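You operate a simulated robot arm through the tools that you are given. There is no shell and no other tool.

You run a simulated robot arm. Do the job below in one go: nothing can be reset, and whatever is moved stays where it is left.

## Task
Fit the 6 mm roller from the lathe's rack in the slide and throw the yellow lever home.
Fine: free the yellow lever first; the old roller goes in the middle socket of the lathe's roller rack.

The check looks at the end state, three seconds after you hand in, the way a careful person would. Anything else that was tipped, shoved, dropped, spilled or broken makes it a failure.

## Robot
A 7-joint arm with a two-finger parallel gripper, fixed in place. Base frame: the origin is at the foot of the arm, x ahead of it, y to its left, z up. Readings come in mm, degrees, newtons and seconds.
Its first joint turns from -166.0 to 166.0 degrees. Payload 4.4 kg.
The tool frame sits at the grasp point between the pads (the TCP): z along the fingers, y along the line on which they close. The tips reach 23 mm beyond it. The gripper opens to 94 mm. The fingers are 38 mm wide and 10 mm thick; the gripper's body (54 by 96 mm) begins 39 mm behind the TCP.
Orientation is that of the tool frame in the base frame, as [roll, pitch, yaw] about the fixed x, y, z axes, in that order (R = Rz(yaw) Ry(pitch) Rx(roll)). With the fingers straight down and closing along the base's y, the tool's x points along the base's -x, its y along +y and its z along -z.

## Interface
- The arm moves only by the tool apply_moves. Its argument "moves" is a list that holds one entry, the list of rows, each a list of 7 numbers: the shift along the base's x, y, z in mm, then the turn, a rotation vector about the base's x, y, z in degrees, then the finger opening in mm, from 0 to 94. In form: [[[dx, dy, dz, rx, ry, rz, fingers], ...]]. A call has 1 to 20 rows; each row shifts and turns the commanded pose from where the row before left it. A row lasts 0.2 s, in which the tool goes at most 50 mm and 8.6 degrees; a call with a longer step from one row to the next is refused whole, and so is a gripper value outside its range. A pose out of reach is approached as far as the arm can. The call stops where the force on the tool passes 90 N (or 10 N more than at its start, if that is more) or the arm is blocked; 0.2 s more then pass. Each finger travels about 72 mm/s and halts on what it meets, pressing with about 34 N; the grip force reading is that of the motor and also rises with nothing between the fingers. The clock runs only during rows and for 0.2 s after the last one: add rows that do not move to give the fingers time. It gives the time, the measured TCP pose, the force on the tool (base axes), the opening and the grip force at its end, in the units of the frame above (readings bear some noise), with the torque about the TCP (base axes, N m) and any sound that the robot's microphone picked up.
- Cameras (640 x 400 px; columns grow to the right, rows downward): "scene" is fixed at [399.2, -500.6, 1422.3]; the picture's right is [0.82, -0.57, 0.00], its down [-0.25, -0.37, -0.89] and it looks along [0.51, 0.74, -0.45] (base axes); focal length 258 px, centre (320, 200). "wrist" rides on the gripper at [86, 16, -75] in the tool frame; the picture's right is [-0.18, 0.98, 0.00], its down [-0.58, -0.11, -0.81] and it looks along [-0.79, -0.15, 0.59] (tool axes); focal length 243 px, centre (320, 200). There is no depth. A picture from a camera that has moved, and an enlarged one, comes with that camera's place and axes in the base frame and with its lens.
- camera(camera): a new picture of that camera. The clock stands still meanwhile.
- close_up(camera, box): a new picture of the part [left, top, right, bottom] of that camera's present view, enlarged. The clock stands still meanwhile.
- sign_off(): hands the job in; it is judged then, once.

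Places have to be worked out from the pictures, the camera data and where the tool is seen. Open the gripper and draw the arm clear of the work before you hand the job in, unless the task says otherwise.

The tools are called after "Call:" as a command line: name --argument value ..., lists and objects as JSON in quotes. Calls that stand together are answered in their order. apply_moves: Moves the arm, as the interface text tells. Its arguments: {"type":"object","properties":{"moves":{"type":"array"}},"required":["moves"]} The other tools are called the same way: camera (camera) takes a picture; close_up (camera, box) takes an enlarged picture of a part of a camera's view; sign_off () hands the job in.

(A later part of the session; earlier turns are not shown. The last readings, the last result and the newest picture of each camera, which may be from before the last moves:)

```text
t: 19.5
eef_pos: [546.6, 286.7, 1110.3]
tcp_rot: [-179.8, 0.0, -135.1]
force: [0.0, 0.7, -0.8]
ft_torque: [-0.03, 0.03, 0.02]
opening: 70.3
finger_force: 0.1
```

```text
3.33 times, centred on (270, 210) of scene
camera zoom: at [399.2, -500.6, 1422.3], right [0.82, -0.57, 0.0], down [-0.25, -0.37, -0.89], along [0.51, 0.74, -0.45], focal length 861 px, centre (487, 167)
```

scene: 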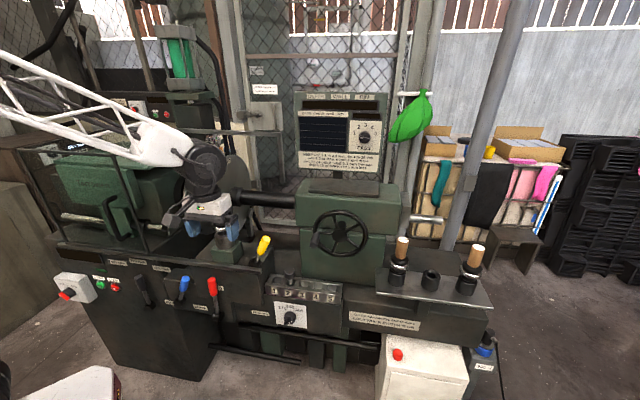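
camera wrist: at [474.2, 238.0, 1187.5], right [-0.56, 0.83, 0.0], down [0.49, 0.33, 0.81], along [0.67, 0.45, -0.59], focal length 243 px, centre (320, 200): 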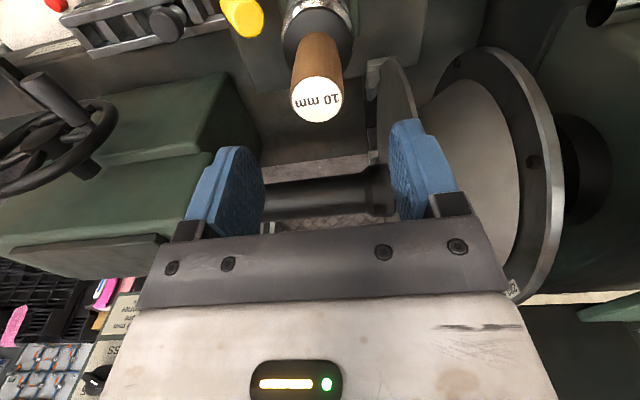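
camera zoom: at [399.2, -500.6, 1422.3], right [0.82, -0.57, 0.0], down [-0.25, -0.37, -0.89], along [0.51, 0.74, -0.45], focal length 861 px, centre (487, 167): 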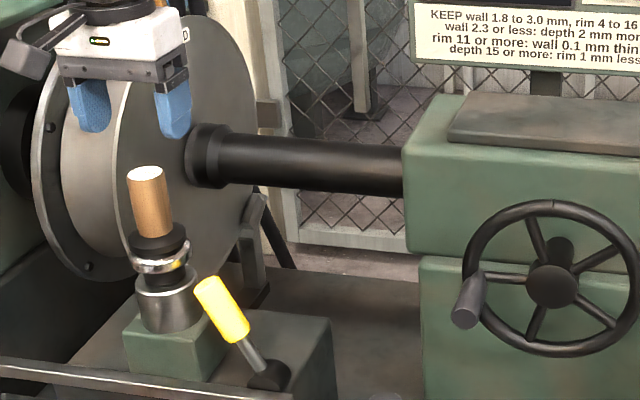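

The lever stays at its free stop. I'll enlarge the handle to refine its centre.

Call:
close_up --camera "wrist" --box '[270, 60, 370, 130]'

Call:
close_up --camera "scene" --box '[208, 194, 248, 219]'

Call:
close_up --camera "wrist" --box '[220, 0, 420, 130]'

```text
5.71 times, centred on (320, 95) of wrist
camera zoom: at [474.2, 238.0, 1187.5], right [-0.56, 0.83, 0.0], down [0.49, 0.33, 0.81], along [0.67, 0.45, -0.59], focal length 1386 px, centre (320, 800)
```

zoom: 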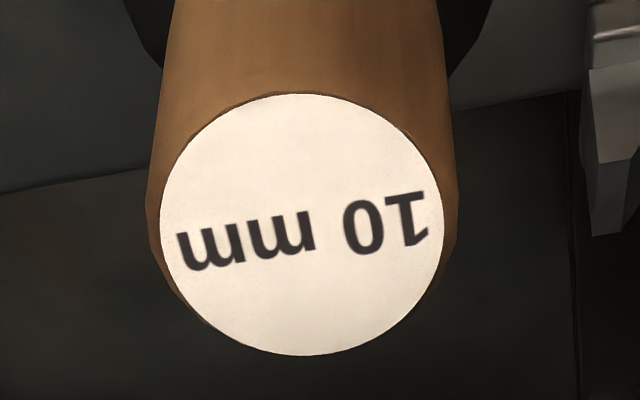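

```text
16.00 times, centred on (228, 206) of scene
camera zoom: at [399.2, -500.6, 1422.3], right [0.82, -0.57, 0.0], down [-0.25, -0.37, -0.89], along [0.51, 0.74, -0.45], focal length 4132 px, centre (1792, 96)
```

zoom: 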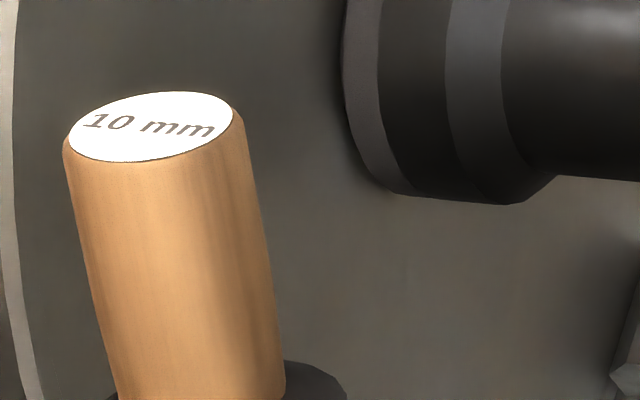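

```text
3.08 times, centred on (320, 65) of wrist
camera zoom: at [474.2, 238.0, 1187.5], right [-0.56, 0.83, 0.0], down [0.49, 0.33, 0.81], along [0.67, 0.45, -0.59], focal length 746 px, centre (320, 615)
```

zoom: 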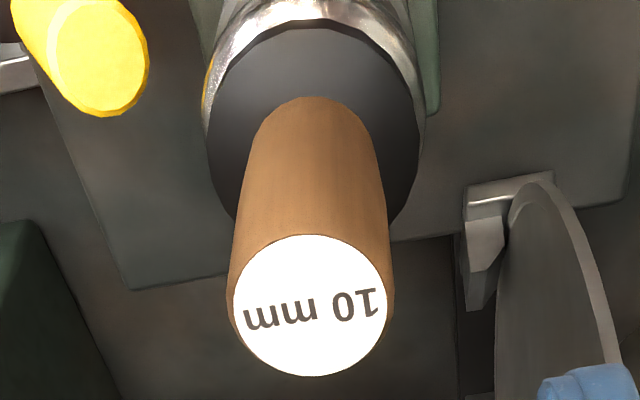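

The 10 mm handle's top centre is at (547, 285, 1045), nearly under the tool. I'll descend with fingers at 70 to grip it at about z 1013, trimming the small tilt.

Call:
apply_moves --moves '[[[0.3, -1.4, -20, 0.14, 0.14, 0.1, 70], [0, 0, -30, 0, 0, 0, 70], [0, 0, -30, 0, 0, 0, 70], [0, 0, -17.3, 0, 0, 0, 70], [0, 0, 0, 0, 0, 0, 70]]]'

Call:
camera --camera "wrist"

Call:
close_up --camera "scene" --box '[170, 150, 290, 250]'

```text
t: 20.7
eef_pos: [547.3, 286.5, 1014.2]
tcp_rot: [179.9, 0.1, -134.8]
force: [-0.1, -0.7, 0.5]
ft_torque: [-0.04, -0.03, 0.01]
opening: 69.8
finger_force: 0.1
```

```text
taken
camera wrist: at [475.1, 237.6, 1090.1], right [-0.57, 0.82, 0.0], down [0.49, 0.33, 0.81], along [0.67, 0.46, -0.59], focal length 243 px, centre (320, 200)
```

wrist: 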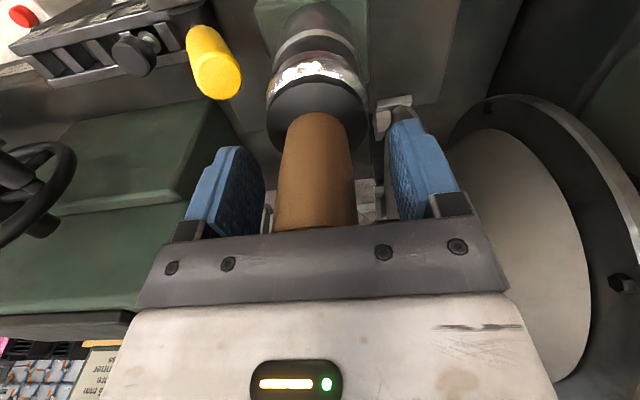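

```text
4.00 times, centred on (230, 200) of scene
camera zoom: at [399.2, -500.6, 1422.3], right [0.82, -0.57, 0.0], down [-0.25, -0.37, -0.89], along [0.51, 0.74, -0.45], focal length 1033 px, centre (680, 200)
```

zoom: 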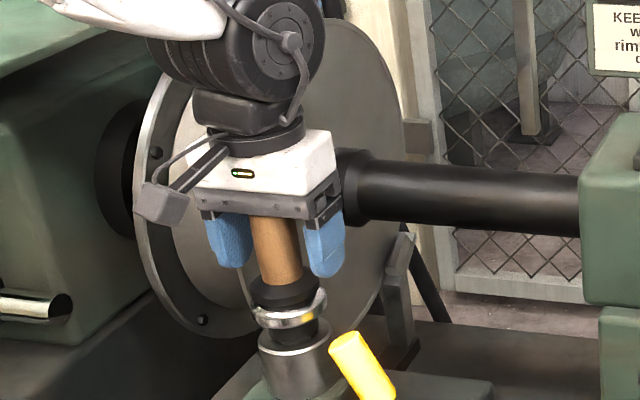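

The handle sits between the pads. I'll close the fingers on it.

Call:
apply_moves --moves '[[[0, 0, 0, 0, 0, 0, 50], [0, 0, 0, 0, 0, 0, 30], [0, 0, 0, 0, 0, 0, 20], [0, 0, 0, 0, 0, 0, 20], [0, 0, 0, 0, 0, 0, 20]]]'

Call:
camera --camera "wrist"

```text
t: 21.9
eef_pos: [546.5, 287.4, 1013.4]
tcp_rot: [-179.9, 0.1, -134.9]
force: [1.0, -0.4, -0.2]
ft_torque: [-0.08, -0.13, 0.0]
opening: 33.4
finger_force: 34.6
```

```text
taken
camera wrist: at [475.1, 237.5, 1090.2], right [-0.57, 0.82, 0.0], down [0.49, 0.33, 0.81], along [0.67, 0.46, -0.59], focal length 243 px, centre (320, 200)
```

wrist: 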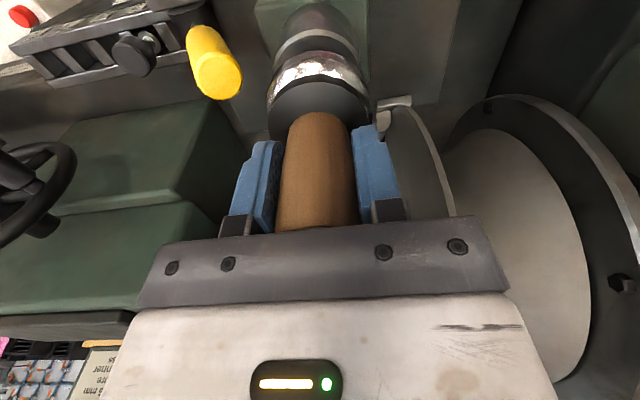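

Gripped at 33.4 mm opening with almost no side force. I'll lift slowly and check the force for any clamping.

Call:
apply_moves --moves '[[[0, 0, 4, 0, 0, 0, 20], [0, 0, 6, 0, 0, 0, 20], [0, 0, 8, 0, 0, 0, 20], [0, 0, 0, 0, 0, 0, 20]]]'

Call:
close_up --camera "scene" --box '[170, 150, 290, 250]'

```text
t: 22.9
eef_pos: [546.1, 286.2, 1030.6]
tcp_rot: [-180.0, 0.1, -134.8]
force: [0.3, 0.2, -4.2]
ft_torque: [0.01, 0.0, 0.0]
opening: 33.7
finger_force: 33.6
```

```text
4.00 times, centred on (230, 200) of scene
camera zoom: at [399.2, -500.6, 1422.3], right [0.82, -0.57, 0.0], down [-0.25, -0.37, -0.89], along [0.51, 0.74, -0.45], focal length 1033 px, centre (680, 200)
```

zoom: 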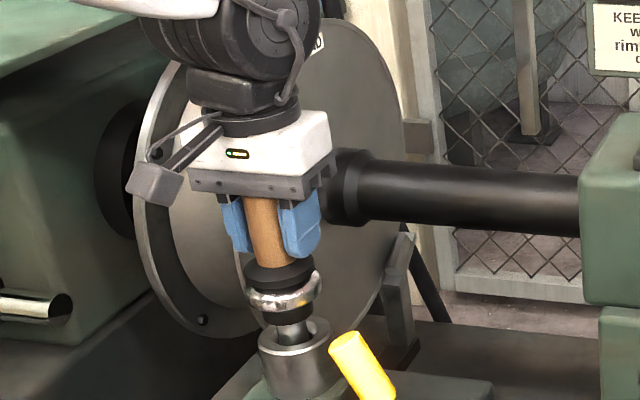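

The roller comes free; its ~4 N weight hangs on the tool. I'll lift it well clear and look at the bottom peg and the empty slide socket.

Call:
apply_moves --moves '[[[0, 0, 20, 0, 0, 0, 20], [0, 0, 30, 0, 0, 0, 20], [0, 0, 40, 0, 0, 0, 20], [0, 0, 40, 0, 0, 0, 20], [0, 0, 40, 0, 0, 0, 20], [0, 0, 0, 0, 0, 0, 20]]]'

Call:
camera --camera "wrist"

Call:
close_up --camera "scene" --box '[180, 90, 300, 180]'

Call:
close_up --camera "scene" --box '[190, 180, 290, 260]'

```text
t: 24.3
eef_pos: [543.5, 284.7, 1202.7]
tcp_rot: [-180.0, 0.2, -135.0]
force: [-0.1, 0.9, -2.9]
ft_torque: [0.04, -0.03, 0.02]
opening: 33.8
finger_force: 33.7
```

```text
taken
camera wrist: at [472.5, 235.6, 1277.9], right [-0.57, 0.82, 0.0], down [0.49, 0.33, 0.81], along [0.67, 0.46, -0.59], focal length 243 px, centre (320, 200)
```

wrist: 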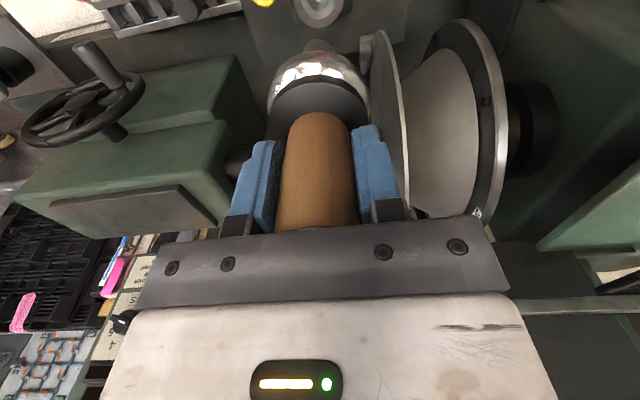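

```text
4.44 times, centred on (240, 135) of scene
camera zoom: at [399.2, -500.6, 1422.3], right [0.82, -0.57, 0.0], down [-0.25, -0.37, -0.89], along [0.51, 0.74, -0.45], focal length 1148 px, centre (676, 489)
```

zoom: 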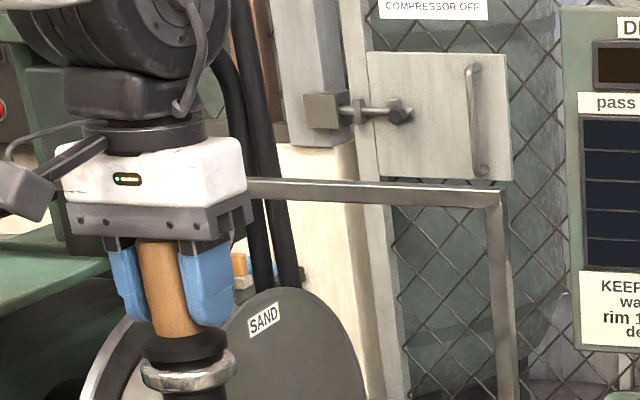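

```text
5.00 times, centred on (240, 220) of scene
camera zoom: at [399.2, -500.6, 1422.3], right [0.82, -0.57, 0.0], down [-0.25, -0.37, -0.89], along [0.51, 0.74, -0.45], focal length 1291 px, centre (720, 100)
```

zoom: 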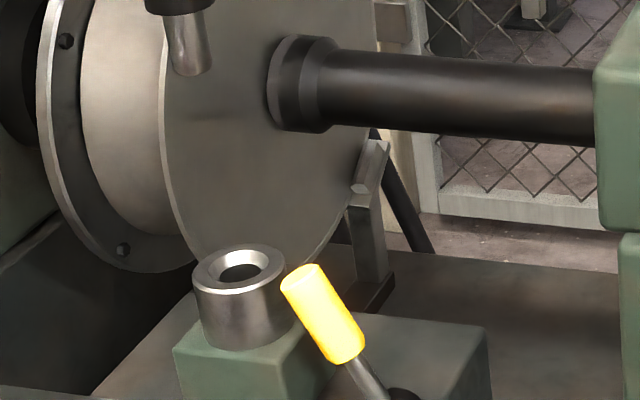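

The peg and empty socket are visible. The reading drifted a few mm from the commanded place, so I'll take a couple of still readings to gauge noise versus real offset.

Call:
apply_moves --moves '[[[0, 0, 0, 0, 0, 0, 20]]]'

Call:
apply_moves --moves '[[[0, 0, 0, 0, 0, 0, 20], [0, 0, 0, 0, 0, 0, 20]]]'

Call:
apply_moves --moves '[[[0, 0, 0, 0, 0, 0, 20]]]'

Call:
camera --camera "wrist"

```text
t: 24.7
eef_pos: [544.9, 284.5, 1201.9]
tcp_rot: [-180.0, 0.1, -134.9]
force: [0.0, 0.1, -3.9]
ft_torque: [0.01, -0.03, -0.01]
opening: 33.7
finger_force: 34.5
```

```text
t: 25.3
eef_pos: [545.2, 285.4, 1201.8]
tcp_rot: [-180.0, 0.1, -134.9]
force: [-1.0, 1.3, -3.8]
ft_torque: [0.02, -0.05, -0.02]
opening: 33.9
finger_force: 34.3
```

```text
t: 25.7
eef_pos: [543.7, 285.1, 1201.4]
tcp_rot: [180.0, 0.1, -134.9]
force: [-0.6, 0.2, -4.1]
ft_torque: [-0.01, 0.0, 0.0]
opening: 33.4
finger_force: 34.1
```

```text
taken
camera wrist: at [472.5, 235.6, 1277.6], right [-0.57, 0.82, 0.0], down [0.49, 0.33, 0.81], along [0.67, 0.46, -0.59], focal length 243 px, centre (320, 200)
```

wrist: 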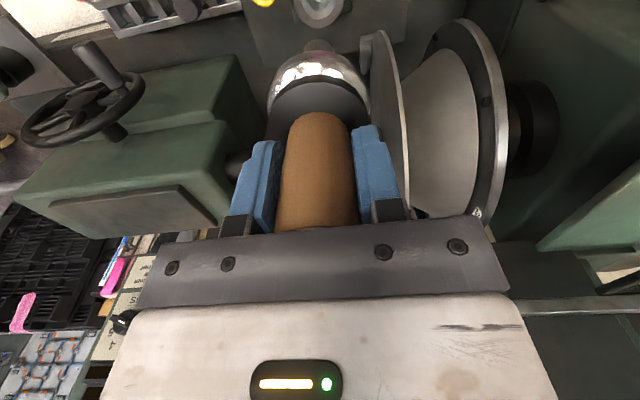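

Noise is about ±0.8 mm; the camera-pose printout gives a steady TCP readout (≈544.5, 285.2 now). I'll carry the roller high along the lathe to beside the middle socket, to see the socket past the held roller.

Call:
apply_moves --moves '[[[20, -18, 0, 0, 0, 0, 20], [34, -31, 0, 0, 0, 0, 20], [34, -31, 0, 0, 0, 0, 20], [34, -31, 0, 0, 0, 0, 20], [34, -31, 0, 0, 0, 0, 20], [34, -31, 0, 0, 0, 0, 20], [34, -31, 0, 0, 0, 0, 20], [34, -31, 0, 0, 0, 0, 20], [34, -31, 0, 0, 0, 0, 20], [34, -31, 0, 0, 0, 0, 20], [34, -31, 0, 0, 0, 0, 20], [34, -31, 0, 0, 0, 0, 20], [16.5, -14, 0, 0, 0, 0, 20], [0, 0, 0, 0, 0, 0, 20], [0, 0, 0, 0, 0, 0, 20]]]'

Call:
camera --camera "wrist"

Call:
camera --camera "scene"

```text
t: 28.9
eef_pos: [958.4, -87.6, 1200.7]
tcp_rot: [-179.9, 0.1, -134.9]
force: [0.2, -0.2, -3.6]
ft_torque: [0.03, 0.01, -0.03]
opening: 33.7
finger_force: 33.9
```

```text
taken
camera wrist: at [887.1, -136.8, 1276.9], right [-0.57, 0.82, 0.0], down [0.49, 0.33, 0.81], along [0.67, 0.46, -0.59], focal length 243 px, centre (320, 200)
```

wrist: 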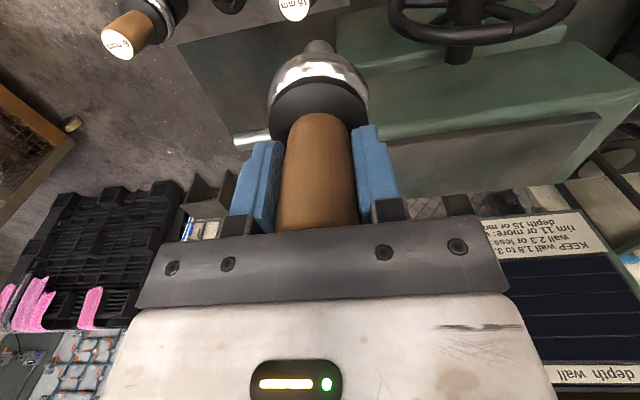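

```text
taken
```

scene: 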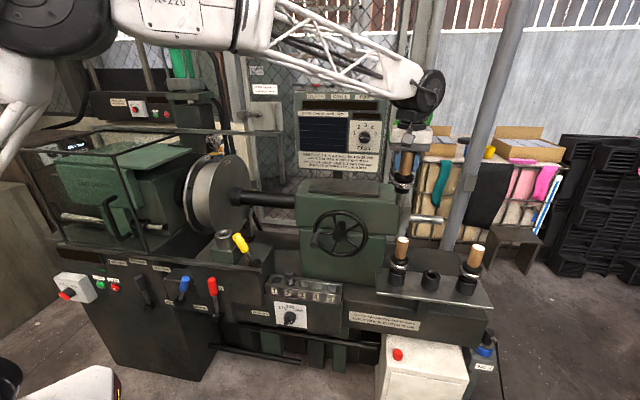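

The middle socket is just at the top edge of the view. I'll step back toward the operator's side by ~100 mm to see it better.

Call:
apply_moves --moves '[[[-25, -25, 0, 0, 0, 0, 20], [-25, -25, 0, 0, 0, 0, 20], [-21, -21, 0, 0, 0, 0, 20], [0, 0, 0, 0, 0, 0, 20]]]'

Call:
camera --camera "wrist"

Call:
close_up --camera "wrist" --box '[100, 0, 320, 120]'

```text
t: 29.9
eef_pos: [885.9, -159.1, 1201.7]
tcp_rot: [-180.0, 0.1, -134.9]
force: [-0.2, 0.3, -3.2]
ft_torque: [0.01, -0.02, -0.01]
opening: 33.5
finger_force: 34.0
```

```text
taken
camera wrist: at [814.5, -208.6, 1278.1], right [-0.57, 0.82, 0.0], down [0.49, 0.33, 0.81], along [0.67, 0.46, -0.59], focal length 243 px, centre (320, 200)
```

wrist: 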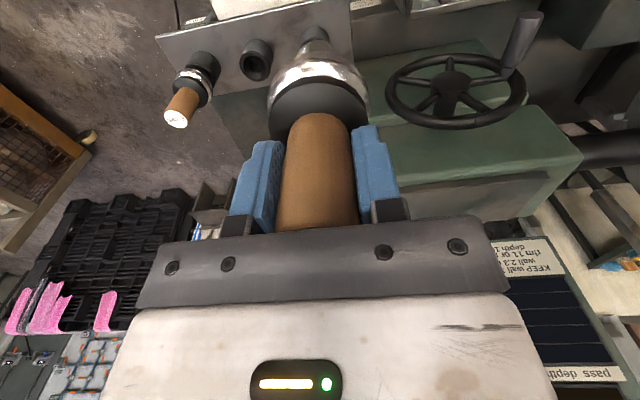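

```text
2.91 times, centred on (210, 60) of wrist
camera zoom: at [814.5, -208.6, 1278.1], right [-0.57, 0.82, 0.0], down [0.49, 0.33, 0.81], along [0.67, 0.46, -0.59], focal length 706 px, centre (640, 607)
```

zoom: 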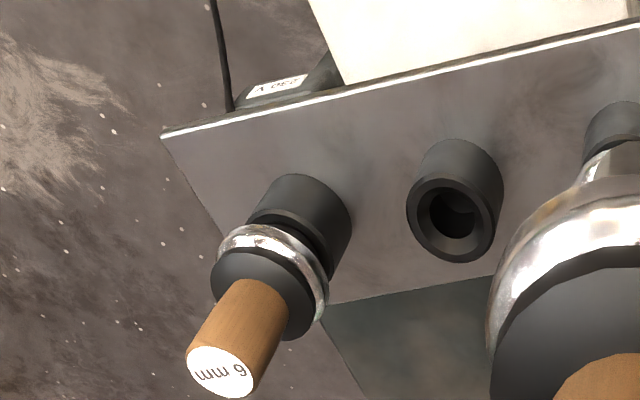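

Both views put the middle socket near (1054, -186.5) with its mouth around z 830. I'll move above it and lower until the peg is about 15 mm above the mouth, then check alignment in the enlarged scene view.

Call:
apply_moves --moves '[[[42, -6.8, 0, 0, 0, 0, 20], [42, -6.8, 0, 0, 0, 0, 20], [42, -6.8, 0, 0, 0, 0, 20], [42, -6.8, 0, 0, 0, 0, 20], [0, 0, -40, 0, 0, 0, 20], [0, 0, -40, 0, 0, 0, 20], [0, 0, -40, 0, 0, 0, 20], [0, 0, 0, 0, 0, 0, 20], [0, 0, 0, 0, 0, 0, 20]]]'

Call:
camera --camera "wrist"

Call:
close_up --camera "scene" --box '[360, 180, 520, 300]'

```text
t: 31.9
eef_pos: [1054.5, -184.7, 1080.8]
tcp_rot: [-179.9, 0.0, -134.9]
force: [-0.2, -0.2, -2.8]
ft_torque: [0.0, 0.01, -0.01]
opening: 33.5
finger_force: 34.2
```

```text
taken
camera wrist: at [982.3, -234.4, 1155.9], right [-0.57, 0.82, 0.0], down [0.49, 0.33, 0.81], along [0.67, 0.46, -0.59], focal length 243 px, centre (320, 200)
```

wrist: 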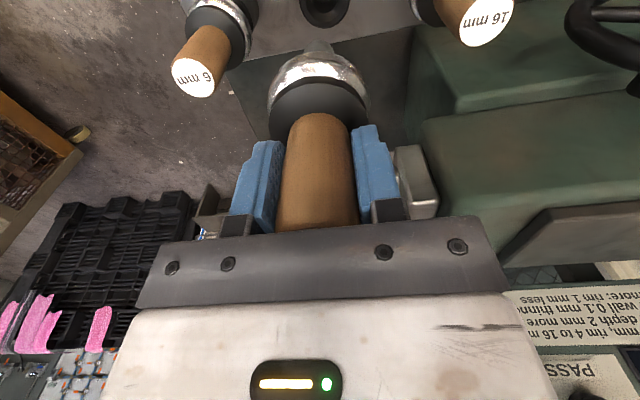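

```text
3.33 times, centred on (440, 240) of scene
camera zoom: at [399.2, -500.6, 1422.3], right [0.82, -0.57, 0.0], down [-0.25, -0.37, -0.89], along [0.51, 0.74, -0.45], focal length 861 px, centre (-80, 67)
```

zoom: 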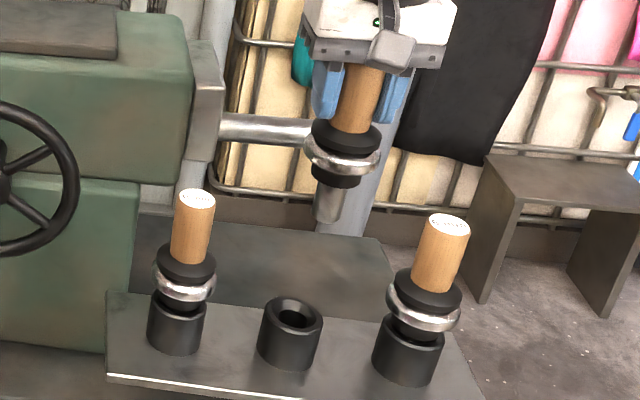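

Well aligned by eye. I'll lower about 95 mm so the peg is ~20 mm above the mouth and check again.

Call:
apply_moves --moves '[[[0, 0, -35, 0, 0, 0, 20], [0, 0, -35, 0, 0, 0, 20], [0, 0, -25, 0, 0, 0, 20], [0, 0, 0, 0, 0, 0, 20], [0, 0, 0, 0, 0, 0, 20]]]'

Call:
camera --camera "wrist"

Call:
close_up --camera "scene" --box '[390, 230, 490, 300]'

Call:
close_up --camera "scene" --box '[415, 255, 455, 285]'

```text
t: 33.1
eef_pos: [1054.4, -185.1, 986.6]
tcp_rot: [-179.9, 0.1, -134.9]
force: [-0.6, 1.0, -4.7]
ft_torque: [0.05, -0.04, -0.05]
opening: 33.7
finger_force: 34.1
```

```text
taken
camera wrist: at [982.6, -236.0, 1061.6], right [-0.57, 0.82, 0.0], down [0.49, 0.33, 0.81], along [0.67, 0.46, -0.59], focal length 243 px, centre (320, 200)
```

wrist: 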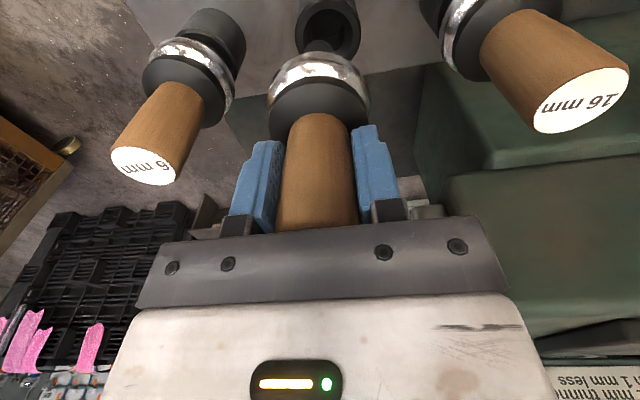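

```text
5.71 times, centred on (440, 265) of scene
camera zoom: at [399.2, -500.6, 1422.3], right [0.82, -0.57, 0.0], down [-0.25, -0.37, -0.89], along [0.51, 0.74, -0.45], focal length 1476 px, centre (-366, -171)
```

zoom: 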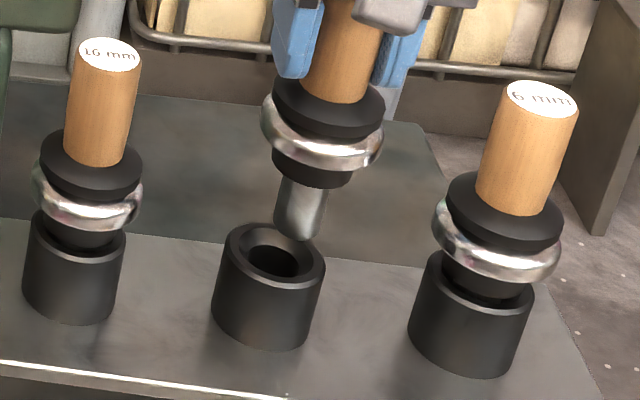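

```text
13.33 times, centred on (435, 270) of scene
camera zoom: at [399.2, -500.6, 1422.3], right [0.82, -0.57, 0.0], down [-0.25, -0.37, -0.89], along [0.51, 0.74, -0.45], focal length 3444 px, centre (-1213, -733)
```

zoom: 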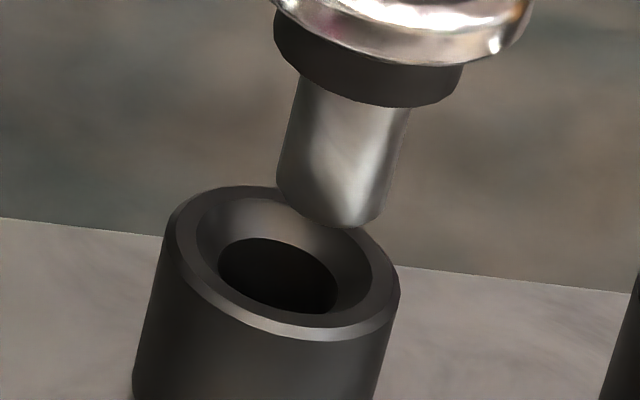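

Both views show the peg sitting ~6–7 mm too far along the lathe toward the tail end (my absolute estimate was biased). I'll shift by that amount and re-check before lowering.

Call:
apply_moves --moves '[[[-4.6, 4.6, 0, 0, 0, 0, 20], [0, 0, 0, 0, 0, 0, 20], [0, 0, 0, 0, 0, 0, 20]]]'

Call:
close_up --camera "wrist" --box '[240, 0, 400, 100]'

Call:
close_up --camera "scene" --box '[415, 255, 455, 285]'

```text
t: 33.9
eef_pos: [1048.6, -181.2, 985.7]
tcp_rot: [179.9, 0.1, -134.9]
force: [-0.2, -0.6, -3.5]
ft_torque: [0.0, 0.05, 0.03]
opening: 33.5
finger_force: 33.8
```

```text
4.00 times, centred on (320, 50) of wrist
camera zoom: at [978.0, -231.1, 1061.7], right [-0.57, 0.82, 0.0], down [0.49, 0.33, 0.81], along [0.67, 0.46, -0.59], focal length 970 px, centre (320, 800)
```

zoom: 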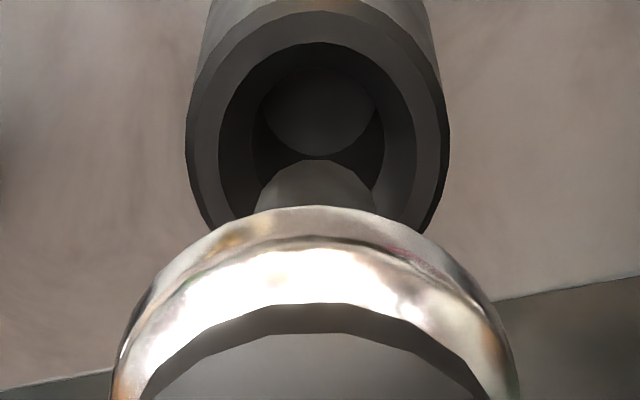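

```text
13.33 times, centred on (435, 270) of scene
camera zoom: at [399.2, -500.6, 1422.3], right [0.82, -0.57, 0.0], down [-0.25, -0.37, -0.89], along [0.51, 0.74, -0.45], focal length 3444 px, centre (-1213, -733)
```

zoom: 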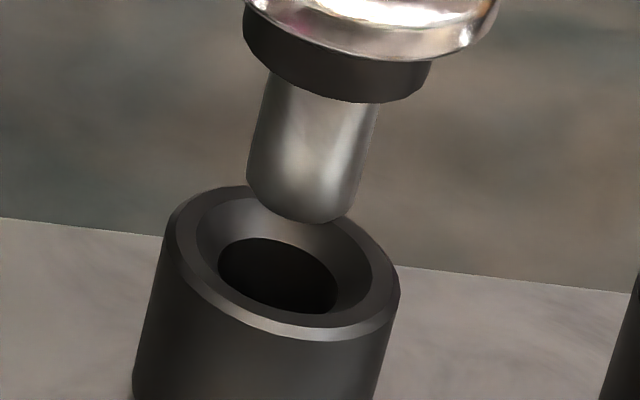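

Side to side the peg is now centred over the socket; only the fore-aft match is uncertain. I'll lower 8 mm and compare again as the peg end nears the mouth.

Call:
apply_moves --moves '[[[0, 0, -4, 0, 0, 0, 20], [0, 0, -4, 0, 0, 0, 20], [0, 0, 0, 0, 0, 0, 20]]]'

Call:
close_up --camera "wrist" --box '[240, 0, 400, 100]'

Call:
close_up --camera "scene" --box '[415, 255, 455, 285]'

```text
t: 34.7
eef_pos: [1050.6, -181.0, 977.9]
tcp_rot: [-180.0, 0.1, -135.0]
force: [-0.4, 0.1, -4.5]
ft_torque: [-0.01, -0.02, 0.04]
opening: 33.7
finger_force: 34.0
```

```text
4.00 times, centred on (320, 50) of wrist
camera zoom: at [978.2, -229.7, 1053.4], right [-0.57, 0.82, 0.0], down [0.49, 0.33, 0.81], along [0.67, 0.46, -0.59], focal length 970 px, centre (320, 800)
```

zoom: 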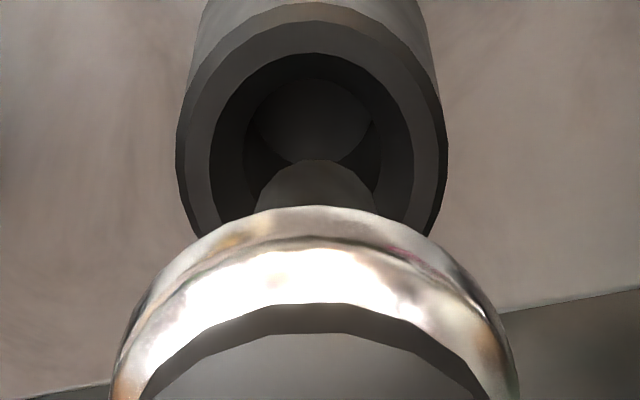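

```text
13.33 times, centred on (435, 270) of scene
camera zoom: at [399.2, -500.6, 1422.3], right [0.82, -0.57, 0.0], down [-0.25, -0.37, -0.89], along [0.51, 0.74, -0.45], focal length 3444 px, centre (-1213, -733)
```

zoom: 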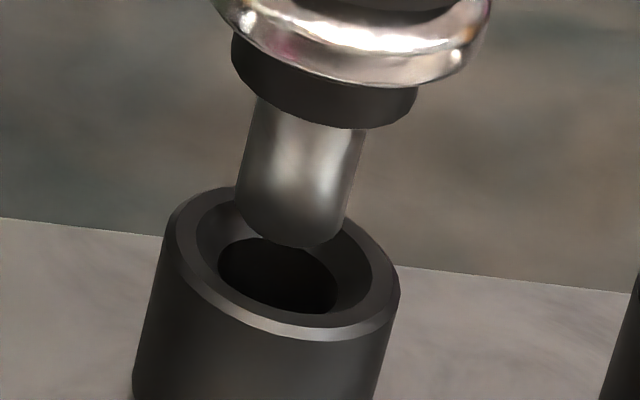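

Peg and mouth are close; fore-aft offset is at most a few mm and within the chamfer. I'll lower 6 mm more and look again.

Call:
apply_moves --moves '[[[0.4, -0.4, -3, 0, 0, 0, 20], [0, 0, -3, 0, 0, 0, 20], [0, 0, 0, 0, 0, 0, 20]]]'

Call:
close_up --camera "wrist" --box '[240, 0, 400, 100]'

Call:
close_up --camera "scene" --box '[415, 255, 455, 285]'

```text
t: 35.5
eef_pos: [1049.7, -181.6, 972.3]
tcp_rot: [180.0, 0.1, -135.0]
force: [0.1, 0.2, -4.0]
ft_torque: [0.04, -0.01, -0.02]
opening: 33.9
finger_force: 33.7
```

```text
4.00 times, centred on (320, 50) of wrist
camera zoom: at [978.3, -230.0, 1048.0], right [-0.57, 0.82, 0.0], down [0.49, 0.33, 0.81], along [0.67, 0.46, -0.59], focal length 970 px, centre (320, 800)
```

zoom: 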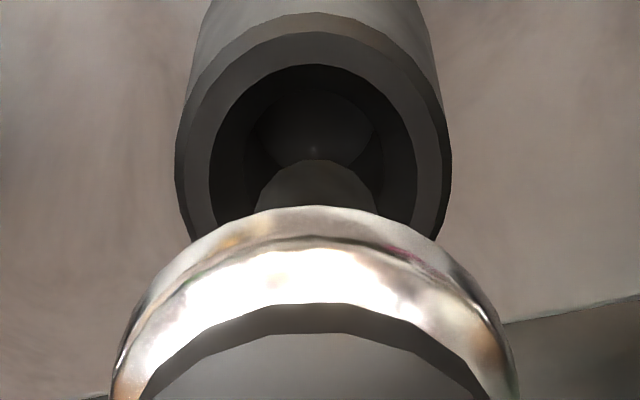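

```text
13.33 times, centred on (435, 270) of scene
camera zoom: at [399.2, -500.6, 1422.3], right [0.82, -0.57, 0.0], down [-0.25, -0.37, -0.89], along [0.51, 0.74, -0.45], focal length 3444 px, centre (-1213, -733)
```

zoom: 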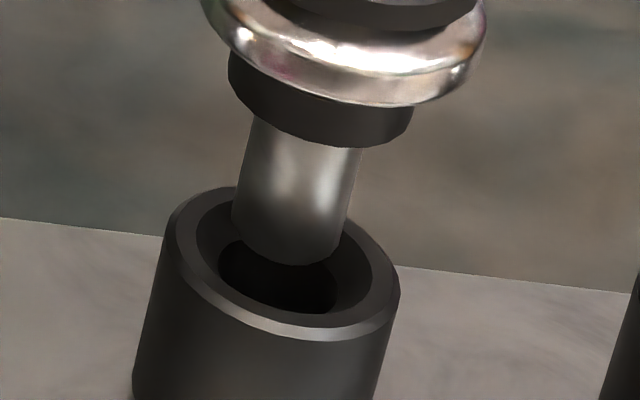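

Re-working the perspective, the socket is only about 2–3 mm nearer the operator side than the peg, with ~6 mm still to drop to the mouth plane. I'll correct that and lower 4 mm.

Call:
apply_moves --moves '[[[-1.7, -1.7, 0, 0, 0, 0, 20], [0, 0, -4, 0, 0, 0, 20], [0, 0, 0, 0, 0, 0, 20], [0, 0, 0, 0, 0, 0, 20]]]'

Call:
close_up --camera "wrist" --box '[240, 0, 400, 100]'

Call:
close_up --camera "scene" --box '[415, 255, 455, 285]'

```text
t: 36.5
eef_pos: [1047.9, -183.0, 969.1]
tcp_rot: [180.0, 0.1, -134.9]
force: [-0.2, 0.1, -4.3]
ft_torque: [0.02, 0.0, 0.0]
opening: 33.6
finger_force: 33.7
```

```text
4.00 times, centred on (320, 50) of wrist
camera zoom: at [976.6, -231.7, 1044.4], right [-0.57, 0.82, 0.0], down [0.49, 0.33, 0.81], along [0.67, 0.46, -0.59], focal length 970 px, centre (320, 800)
```

zoom: 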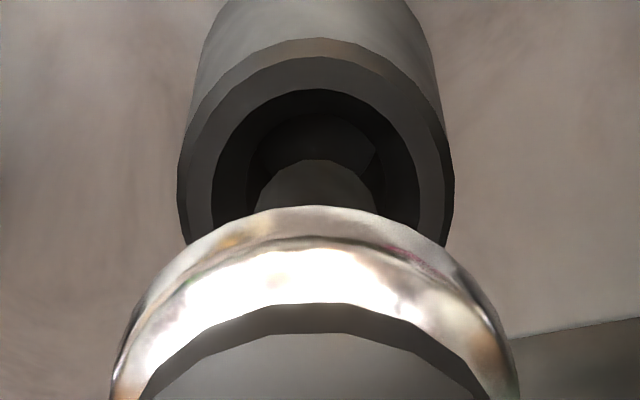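

```text
13.33 times, centred on (435, 270) of scene
camera zoom: at [399.2, -500.6, 1422.3], right [0.82, -0.57, 0.0], down [-0.25, -0.37, -0.89], along [0.51, 0.74, -0.45], focal length 3444 px, centre (-1213, -733)
```

zoom: 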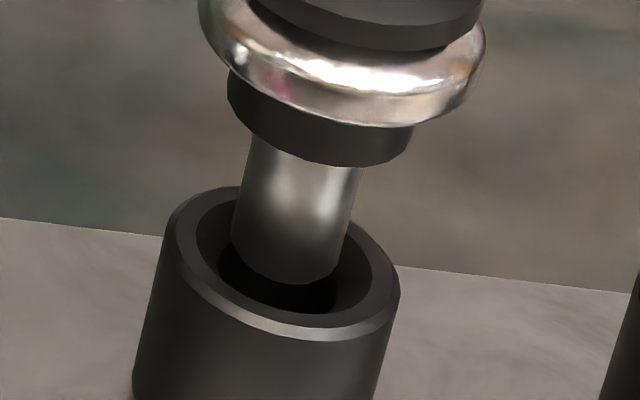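

The peg end is now entering the mouth, looking centred. I'll lower in small steps and watch the force.

Call:
apply_moves --moves '[[[0, 0, -3, 0, 0, 0, 20], [0, 0, -3, 0, 0, 0, 20], [0, 0, -2, 0, 0, 0, 20], [0, 0, 0, 0, 0, 0, 20]]]'

Call:
close_up --camera "wrist" --box '[240, 0, 400, 100]'

Call:
close_up --camera "scene" --box '[415, 255, 455, 285]'

```text
t: 37.5
eef_pos: [1049.1, -181.9, 960.2]
tcp_rot: [180.0, 0.2, -134.8]
force: [-2.6, 0.2, -4.3]
ft_torque: [-0.05, 0.26, 0.01]
opening: 33.6
finger_force: 34.3
```

```text
4.00 times, centred on (320, 50) of wrist
camera zoom: at [976.7, -231.4, 1035.4], right [-0.57, 0.82, 0.0], down [0.49, 0.33, 0.81], along [0.67, 0.46, -0.59], focal length 970 px, centre (320, 800)
```

zoom: 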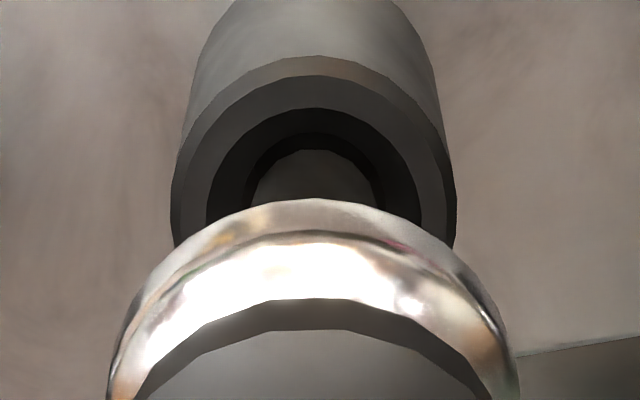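

```text
13.33 times, centred on (435, 270) of scene
camera zoom: at [399.2, -500.6, 1422.3], right [0.82, -0.57, 0.0], down [-0.25, -0.37, -0.89], along [0.51, 0.74, -0.45], focal length 3444 px, centre (-1213, -733)
```

zoom: 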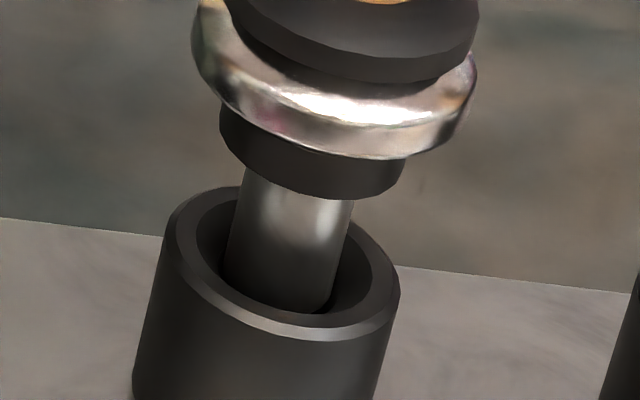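

The peg is in the chamfer and being nudged toward -x, so I'll shift a little that way and keep lowering.

Call:
apply_moves --moves '[[[-1.4, -0.9, 0, 0, 0, 0, 20], [0, 0, -3, 0, 0, 0, 20], [0, 0, 0, 0, 0, 0, 20]]]'

Call:
close_up --camera "wrist" --box '[240, 0, 400, 100]'

```text
t: 38.3
eef_pos: [1046.8, -183.6, 958.7]
tcp_rot: [-180.0, 0.1, -134.9]
force: [-0.3, 0.2, -4.5]
ft_torque: [0.0, 0.01, 0.01]
opening: 33.7
finger_force: 33.5
```

```text
4.00 times, centred on (320, 50) of wrist
camera zoom: at [976.1, -232.6, 1033.7], right [-0.57, 0.82, 0.0], down [0.49, 0.33, 0.81], along [0.67, 0.46, -0.59], focal length 970 px, centre (320, 800)
```

zoom: 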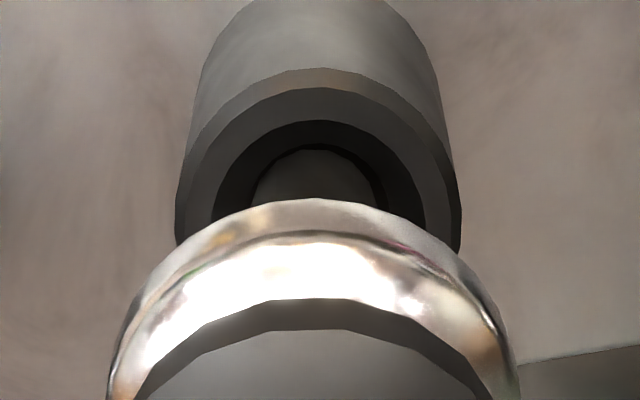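

The side force is gone. I'll keep lowering in small steps.

Call:
apply_moves --moves '[[[0, 0, -3, 0, 0, 0, 20], [0, 0, -3, 0, 0, 0, 20], [0, 0, -3, 0, 0, 0, 20], [0, 0, 0, 0, 0, 0, 20]]]'

Call:
close_up --camera "wrist" --box '[240, 0, 400, 100]'

Call:
close_up --camera "scene" --box '[415, 255, 455, 285]'

```text
t: 39.3
eef_pos: [1047.3, -182.0, 947.6]
tcp_rot: [-180.0, 0.0, -134.9]
force: [-0.2, 0.5, -4.2]
ft_torque: [0.0, 0.03, -0.04]
opening: 33.8
finger_force: 33.9
```

```text
4.00 times, centred on (320, 50) of wrist
camera zoom: at [975.9, -232.5, 1023.8], right [-0.57, 0.82, 0.0], down [0.49, 0.33, 0.81], along [0.67, 0.46, -0.59], focal length 970 px, centre (320, 800)
```

zoom: 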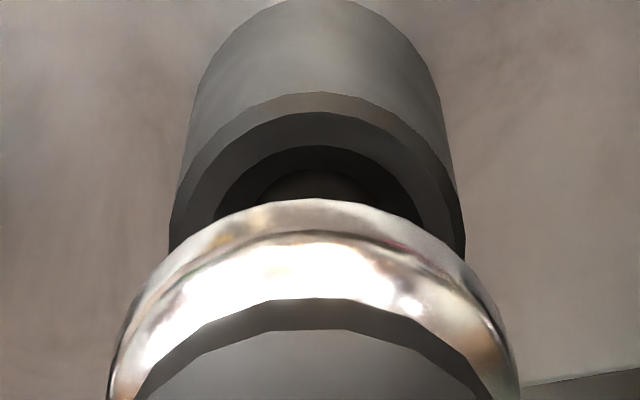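

```text
13.33 times, centred on (435, 270) of scene
camera zoom: at [399.2, -500.6, 1422.3], right [0.82, -0.57, 0.0], down [-0.25, -0.37, -0.89], along [0.51, 0.74, -0.45], focal length 3444 px, centre (-1213, -733)
```

zoom: 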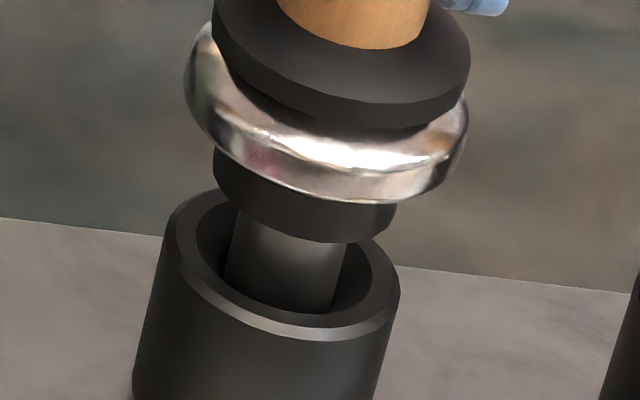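

The peg is in the hole with no side load. Lowering on toward the seat.

Call:
apply_moves --moves '[[[0, 0, -4, 0, 0, 0, 20], [0, 0, -4, 0, 0, 0, 20], [0, 0, -3, 0, 0, 0, 20], [0, 0, -2, 0, 0, 0, 20], [0, 0, 0, 0, 0, 0, 20]]]'

Call:
close_up --camera "scene" --box '[380, 230, 500, 310]'

Call:
camera --camera "wrist"

```text
t: 40.5
eef_pos: [1046.9, -183.3, 934.7]
tcp_rot: [-179.9, 0.1, -134.9]
force: [0.6, 0.0, -3.9]
ft_torque: [-0.02, -0.02, -0.02]
opening: 33.8
finger_force: 33.0
```

```text
5.00 times, centred on (440, 270) of scene
camera zoom: at [399.2, -500.6, 1422.3], right [0.82, -0.57, 0.0], down [-0.25, -0.37, -0.89], along [0.51, 0.74, -0.45], focal length 1291 px, centre (-280, -150)
```

zoom: 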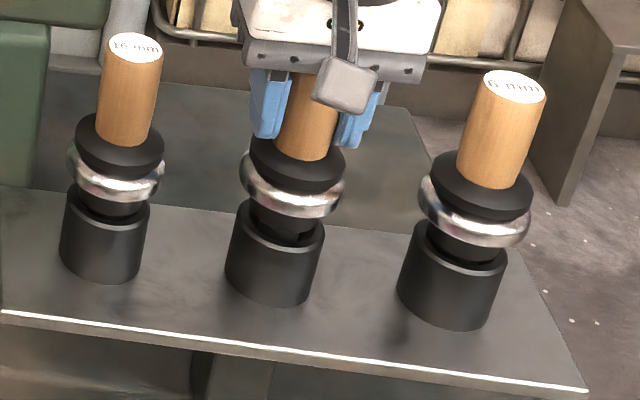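

```text
taken
camera wrist: at [974.8, -232.2, 1011.0], right [-0.57, 0.82, 0.0], down [0.49, 0.33, 0.81], along [0.67, 0.46, -0.59], focal length 243 px, centre (320, 200)
```

wrist: 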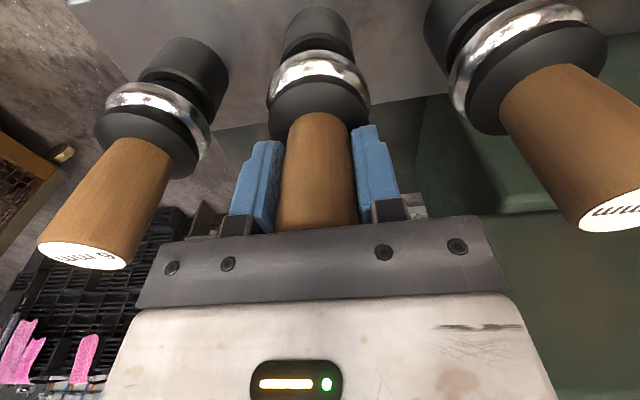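

Nearly down. I'll lower in 1.5 mm steps until the force shows it's bearing on the seat.

Call:
apply_moves --moves '[[[0, 0, -2, 0, 0, 0, 20], [0, 0, -2, 0, 0, 0, 20], [0, 0, 0, 0, 0, 0, 20]]]'

Call:
close_up --camera "scene" --box '[415, 255, 455, 285]'

```text
t: 41.3
eef_pos: [1047.8, -182.9, 931.5]
tcp_rot: [-179.9, 0.1, -135.0]
force: [-0.3, 0.4, -4.0]
ft_torque: [0.01, -0.01, -0.02]
opening: 33.6
finger_force: 33.9
```

```text
13.33 times, centred on (435, 270) of scene
camera zoom: at [399.2, -500.6, 1422.3], right [0.82, -0.57, 0.0], down [-0.25, -0.37, -0.89], along [0.51, 0.74, -0.45], focal length 3444 px, centre (-1213, -733)
```

zoom: 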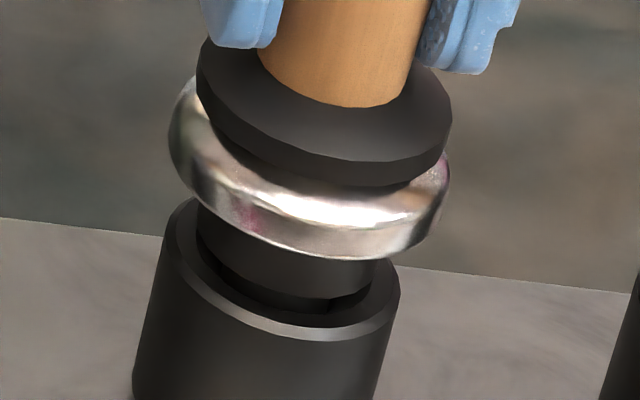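

Call:
apply_moves --moves '[[[0, 0, -1.5, 0, 0, 0, 20], [0, 0, -1.5, 0, 0, 0, 20], [0, 0, -1, 0, 0, 0, 20], [0, 0, 0, 0, 0, 0, 20]]]'

Call:
close_up --camera "scene" --box '[390, 240, 500, 310]'

```text
t: 42.3
eef_pos: [1047.9, -183.0, 930.6]
tcp_rot: [-179.7, 0.2, -134.9]
force: [-6.4, 4.7, 33.1]
ft_torque: [0.7, 0.72, -0.05]
opening: 33.9
finger_force: 34.1
```

```text
5.71 times, centred on (445, 275) of scene
camera zoom: at [399.2, -500.6, 1422.3], right [0.82, -0.57, 0.0], down [-0.25, -0.37, -0.89], along [0.51, 0.74, -0.45], focal length 1476 px, centre (-394, -229)
```

zoom: 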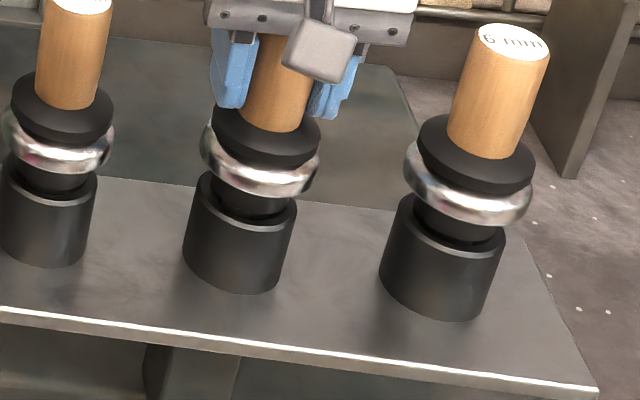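

The roller bears on its seat at the same height as its neighbours. I'll ease off the downward push, open the fingers and see it stand.

Call:
apply_moves --moves '[[[0, 0, 1.5, 0, 0, 0, 20], [0, 0, 0, 0, 0, 0, 20], [0, 0, 0, 0, 0, 0, 40], [0, 0, 0, 0, 0, 0, 60], [0, 0, 0, 0, 0, 0, 62], [0, 0, 0, 0, 0, 0, 62]]]'

Call:
camera --camera "wrist"

Call:
close_up --camera "scene" --box '[380, 230, 500, 310]'

```text
t: 43.7
eef_pos: [1046.3, -183.3, 928.8]
tcp_rot: [179.9, 0.1, -135.0]
force: [0.2, 0.3, 0.3]
ft_torque: [0.0, -0.01, 0.02]
opening: 62.3
finger_force: 0.0
```

```text
taken
camera wrist: at [975.6, -232.7, 1004.8], right [-0.57, 0.82, 0.0], down [0.49, 0.33, 0.81], along [0.67, 0.46, -0.59], focal length 243 px, centre (320, 200)
```

wrist: 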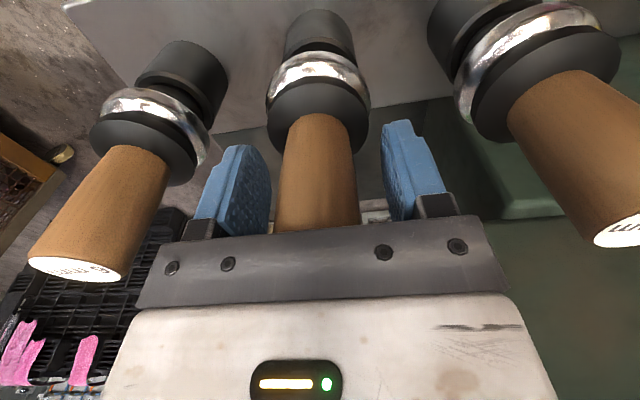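

```text
5.00 times, centred on (440, 270) of scene
camera zoom: at [399.2, -500.6, 1422.3], right [0.82, -0.57, 0.0], down [-0.25, -0.37, -0.89], along [0.51, 0.74, -0.45], focal length 1291 px, centre (-280, -150)
```

zoom: 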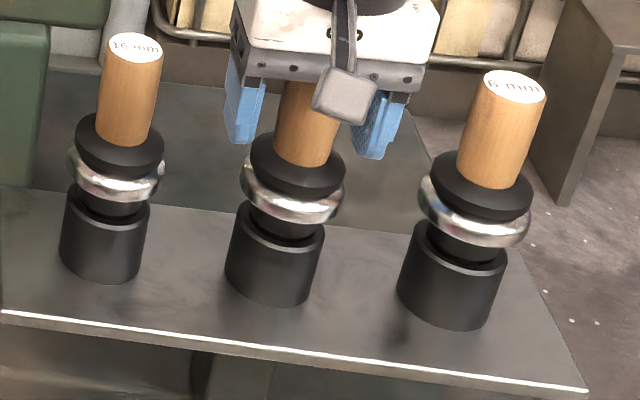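

Released cleanly; the 10 mm roller stands seated in the middle socket. I'll rise straight up and move along the rack to over the 6 mm roller.

Call:
apply_moves --moves '[[[0, 0, 20, 0, 0, 0, 62], [0, 0, 40, 0, 0, 0, 66], [0, 0, 40, 0, 0, 0, 70], [0, 0, 0, 0, 0, 0, 70], [25, -25, 0, 0, 0, 0, 70], [25, -25, 0, 0, 0, 0, 70], [25, -25, 0, 0, 0, 0, 70], [0, 0, 0, 0, 0, 0, 70], [0, 0, 0, 0, 0, 0, 70]]]'

Call:
camera --camera "wrist"

Call:
close_up --camera "scene" --box '[380, 200, 520, 310]'

```text
t: 45.7
eef_pos: [1122.5, -259.0, 1027.4]
tcp_rot: [179.9, 0.2, -135.0]
force: [-0.7, -0.8, -0.7]
ft_torque: [0.03, -0.03, -0.02]
opening: 69.9
finger_force: 0.1
```

```text
taken
camera wrist: at [1050.0, -307.8, 1103.9], right [-0.57, 0.82, 0.0], down [0.49, 0.33, 0.81], along [0.67, 0.46, -0.59], focal length 243 px, centre (320, 200)
```

wrist: 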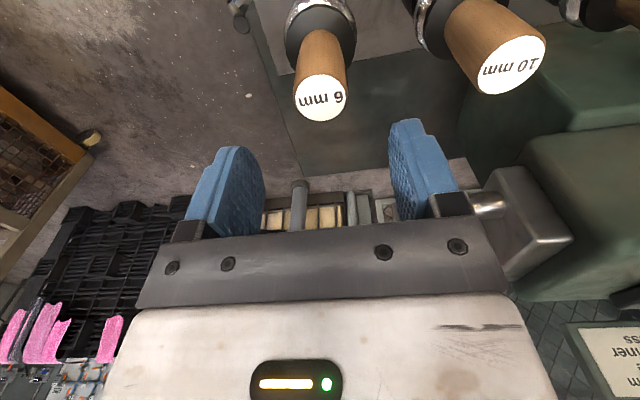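

```text
3.64 times, centred on (450, 255) of scene
camera zoom: at [399.2, -500.6, 1422.3], right [0.82, -0.57, 0.0], down [-0.25, -0.37, -0.89], along [0.51, 0.74, -0.45], focal length 939 px, centre (-153, 0)
```

zoom: 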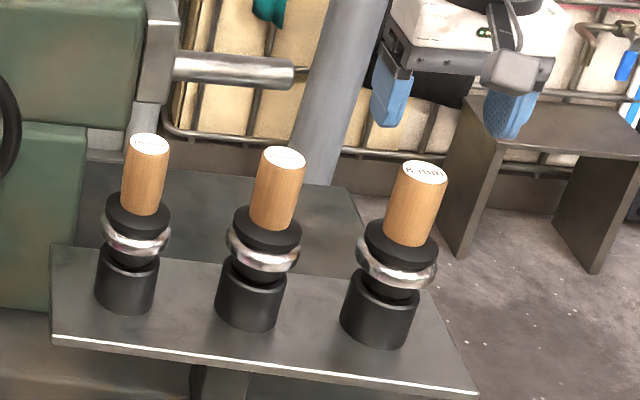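

The 6 mm label sits right below between the fingers. I'll zoom to refine before descending.

Call:
close_up --camera "wrist" --box '[270, 60, 370, 130]'

```text
5.71 times, centred on (320, 95) of wrist
camera zoom: at [1050.0, -307.8, 1103.9], right [-0.57, 0.82, 0.0], down [0.49, 0.33, 0.81], along [0.67, 0.46, -0.59], focal length 1386 px, centre (320, 800)
```

zoom: 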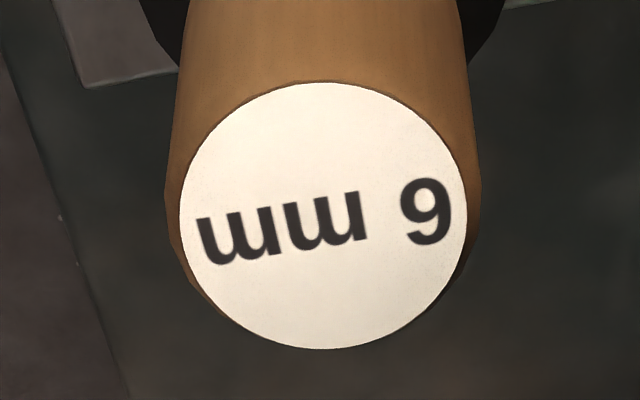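

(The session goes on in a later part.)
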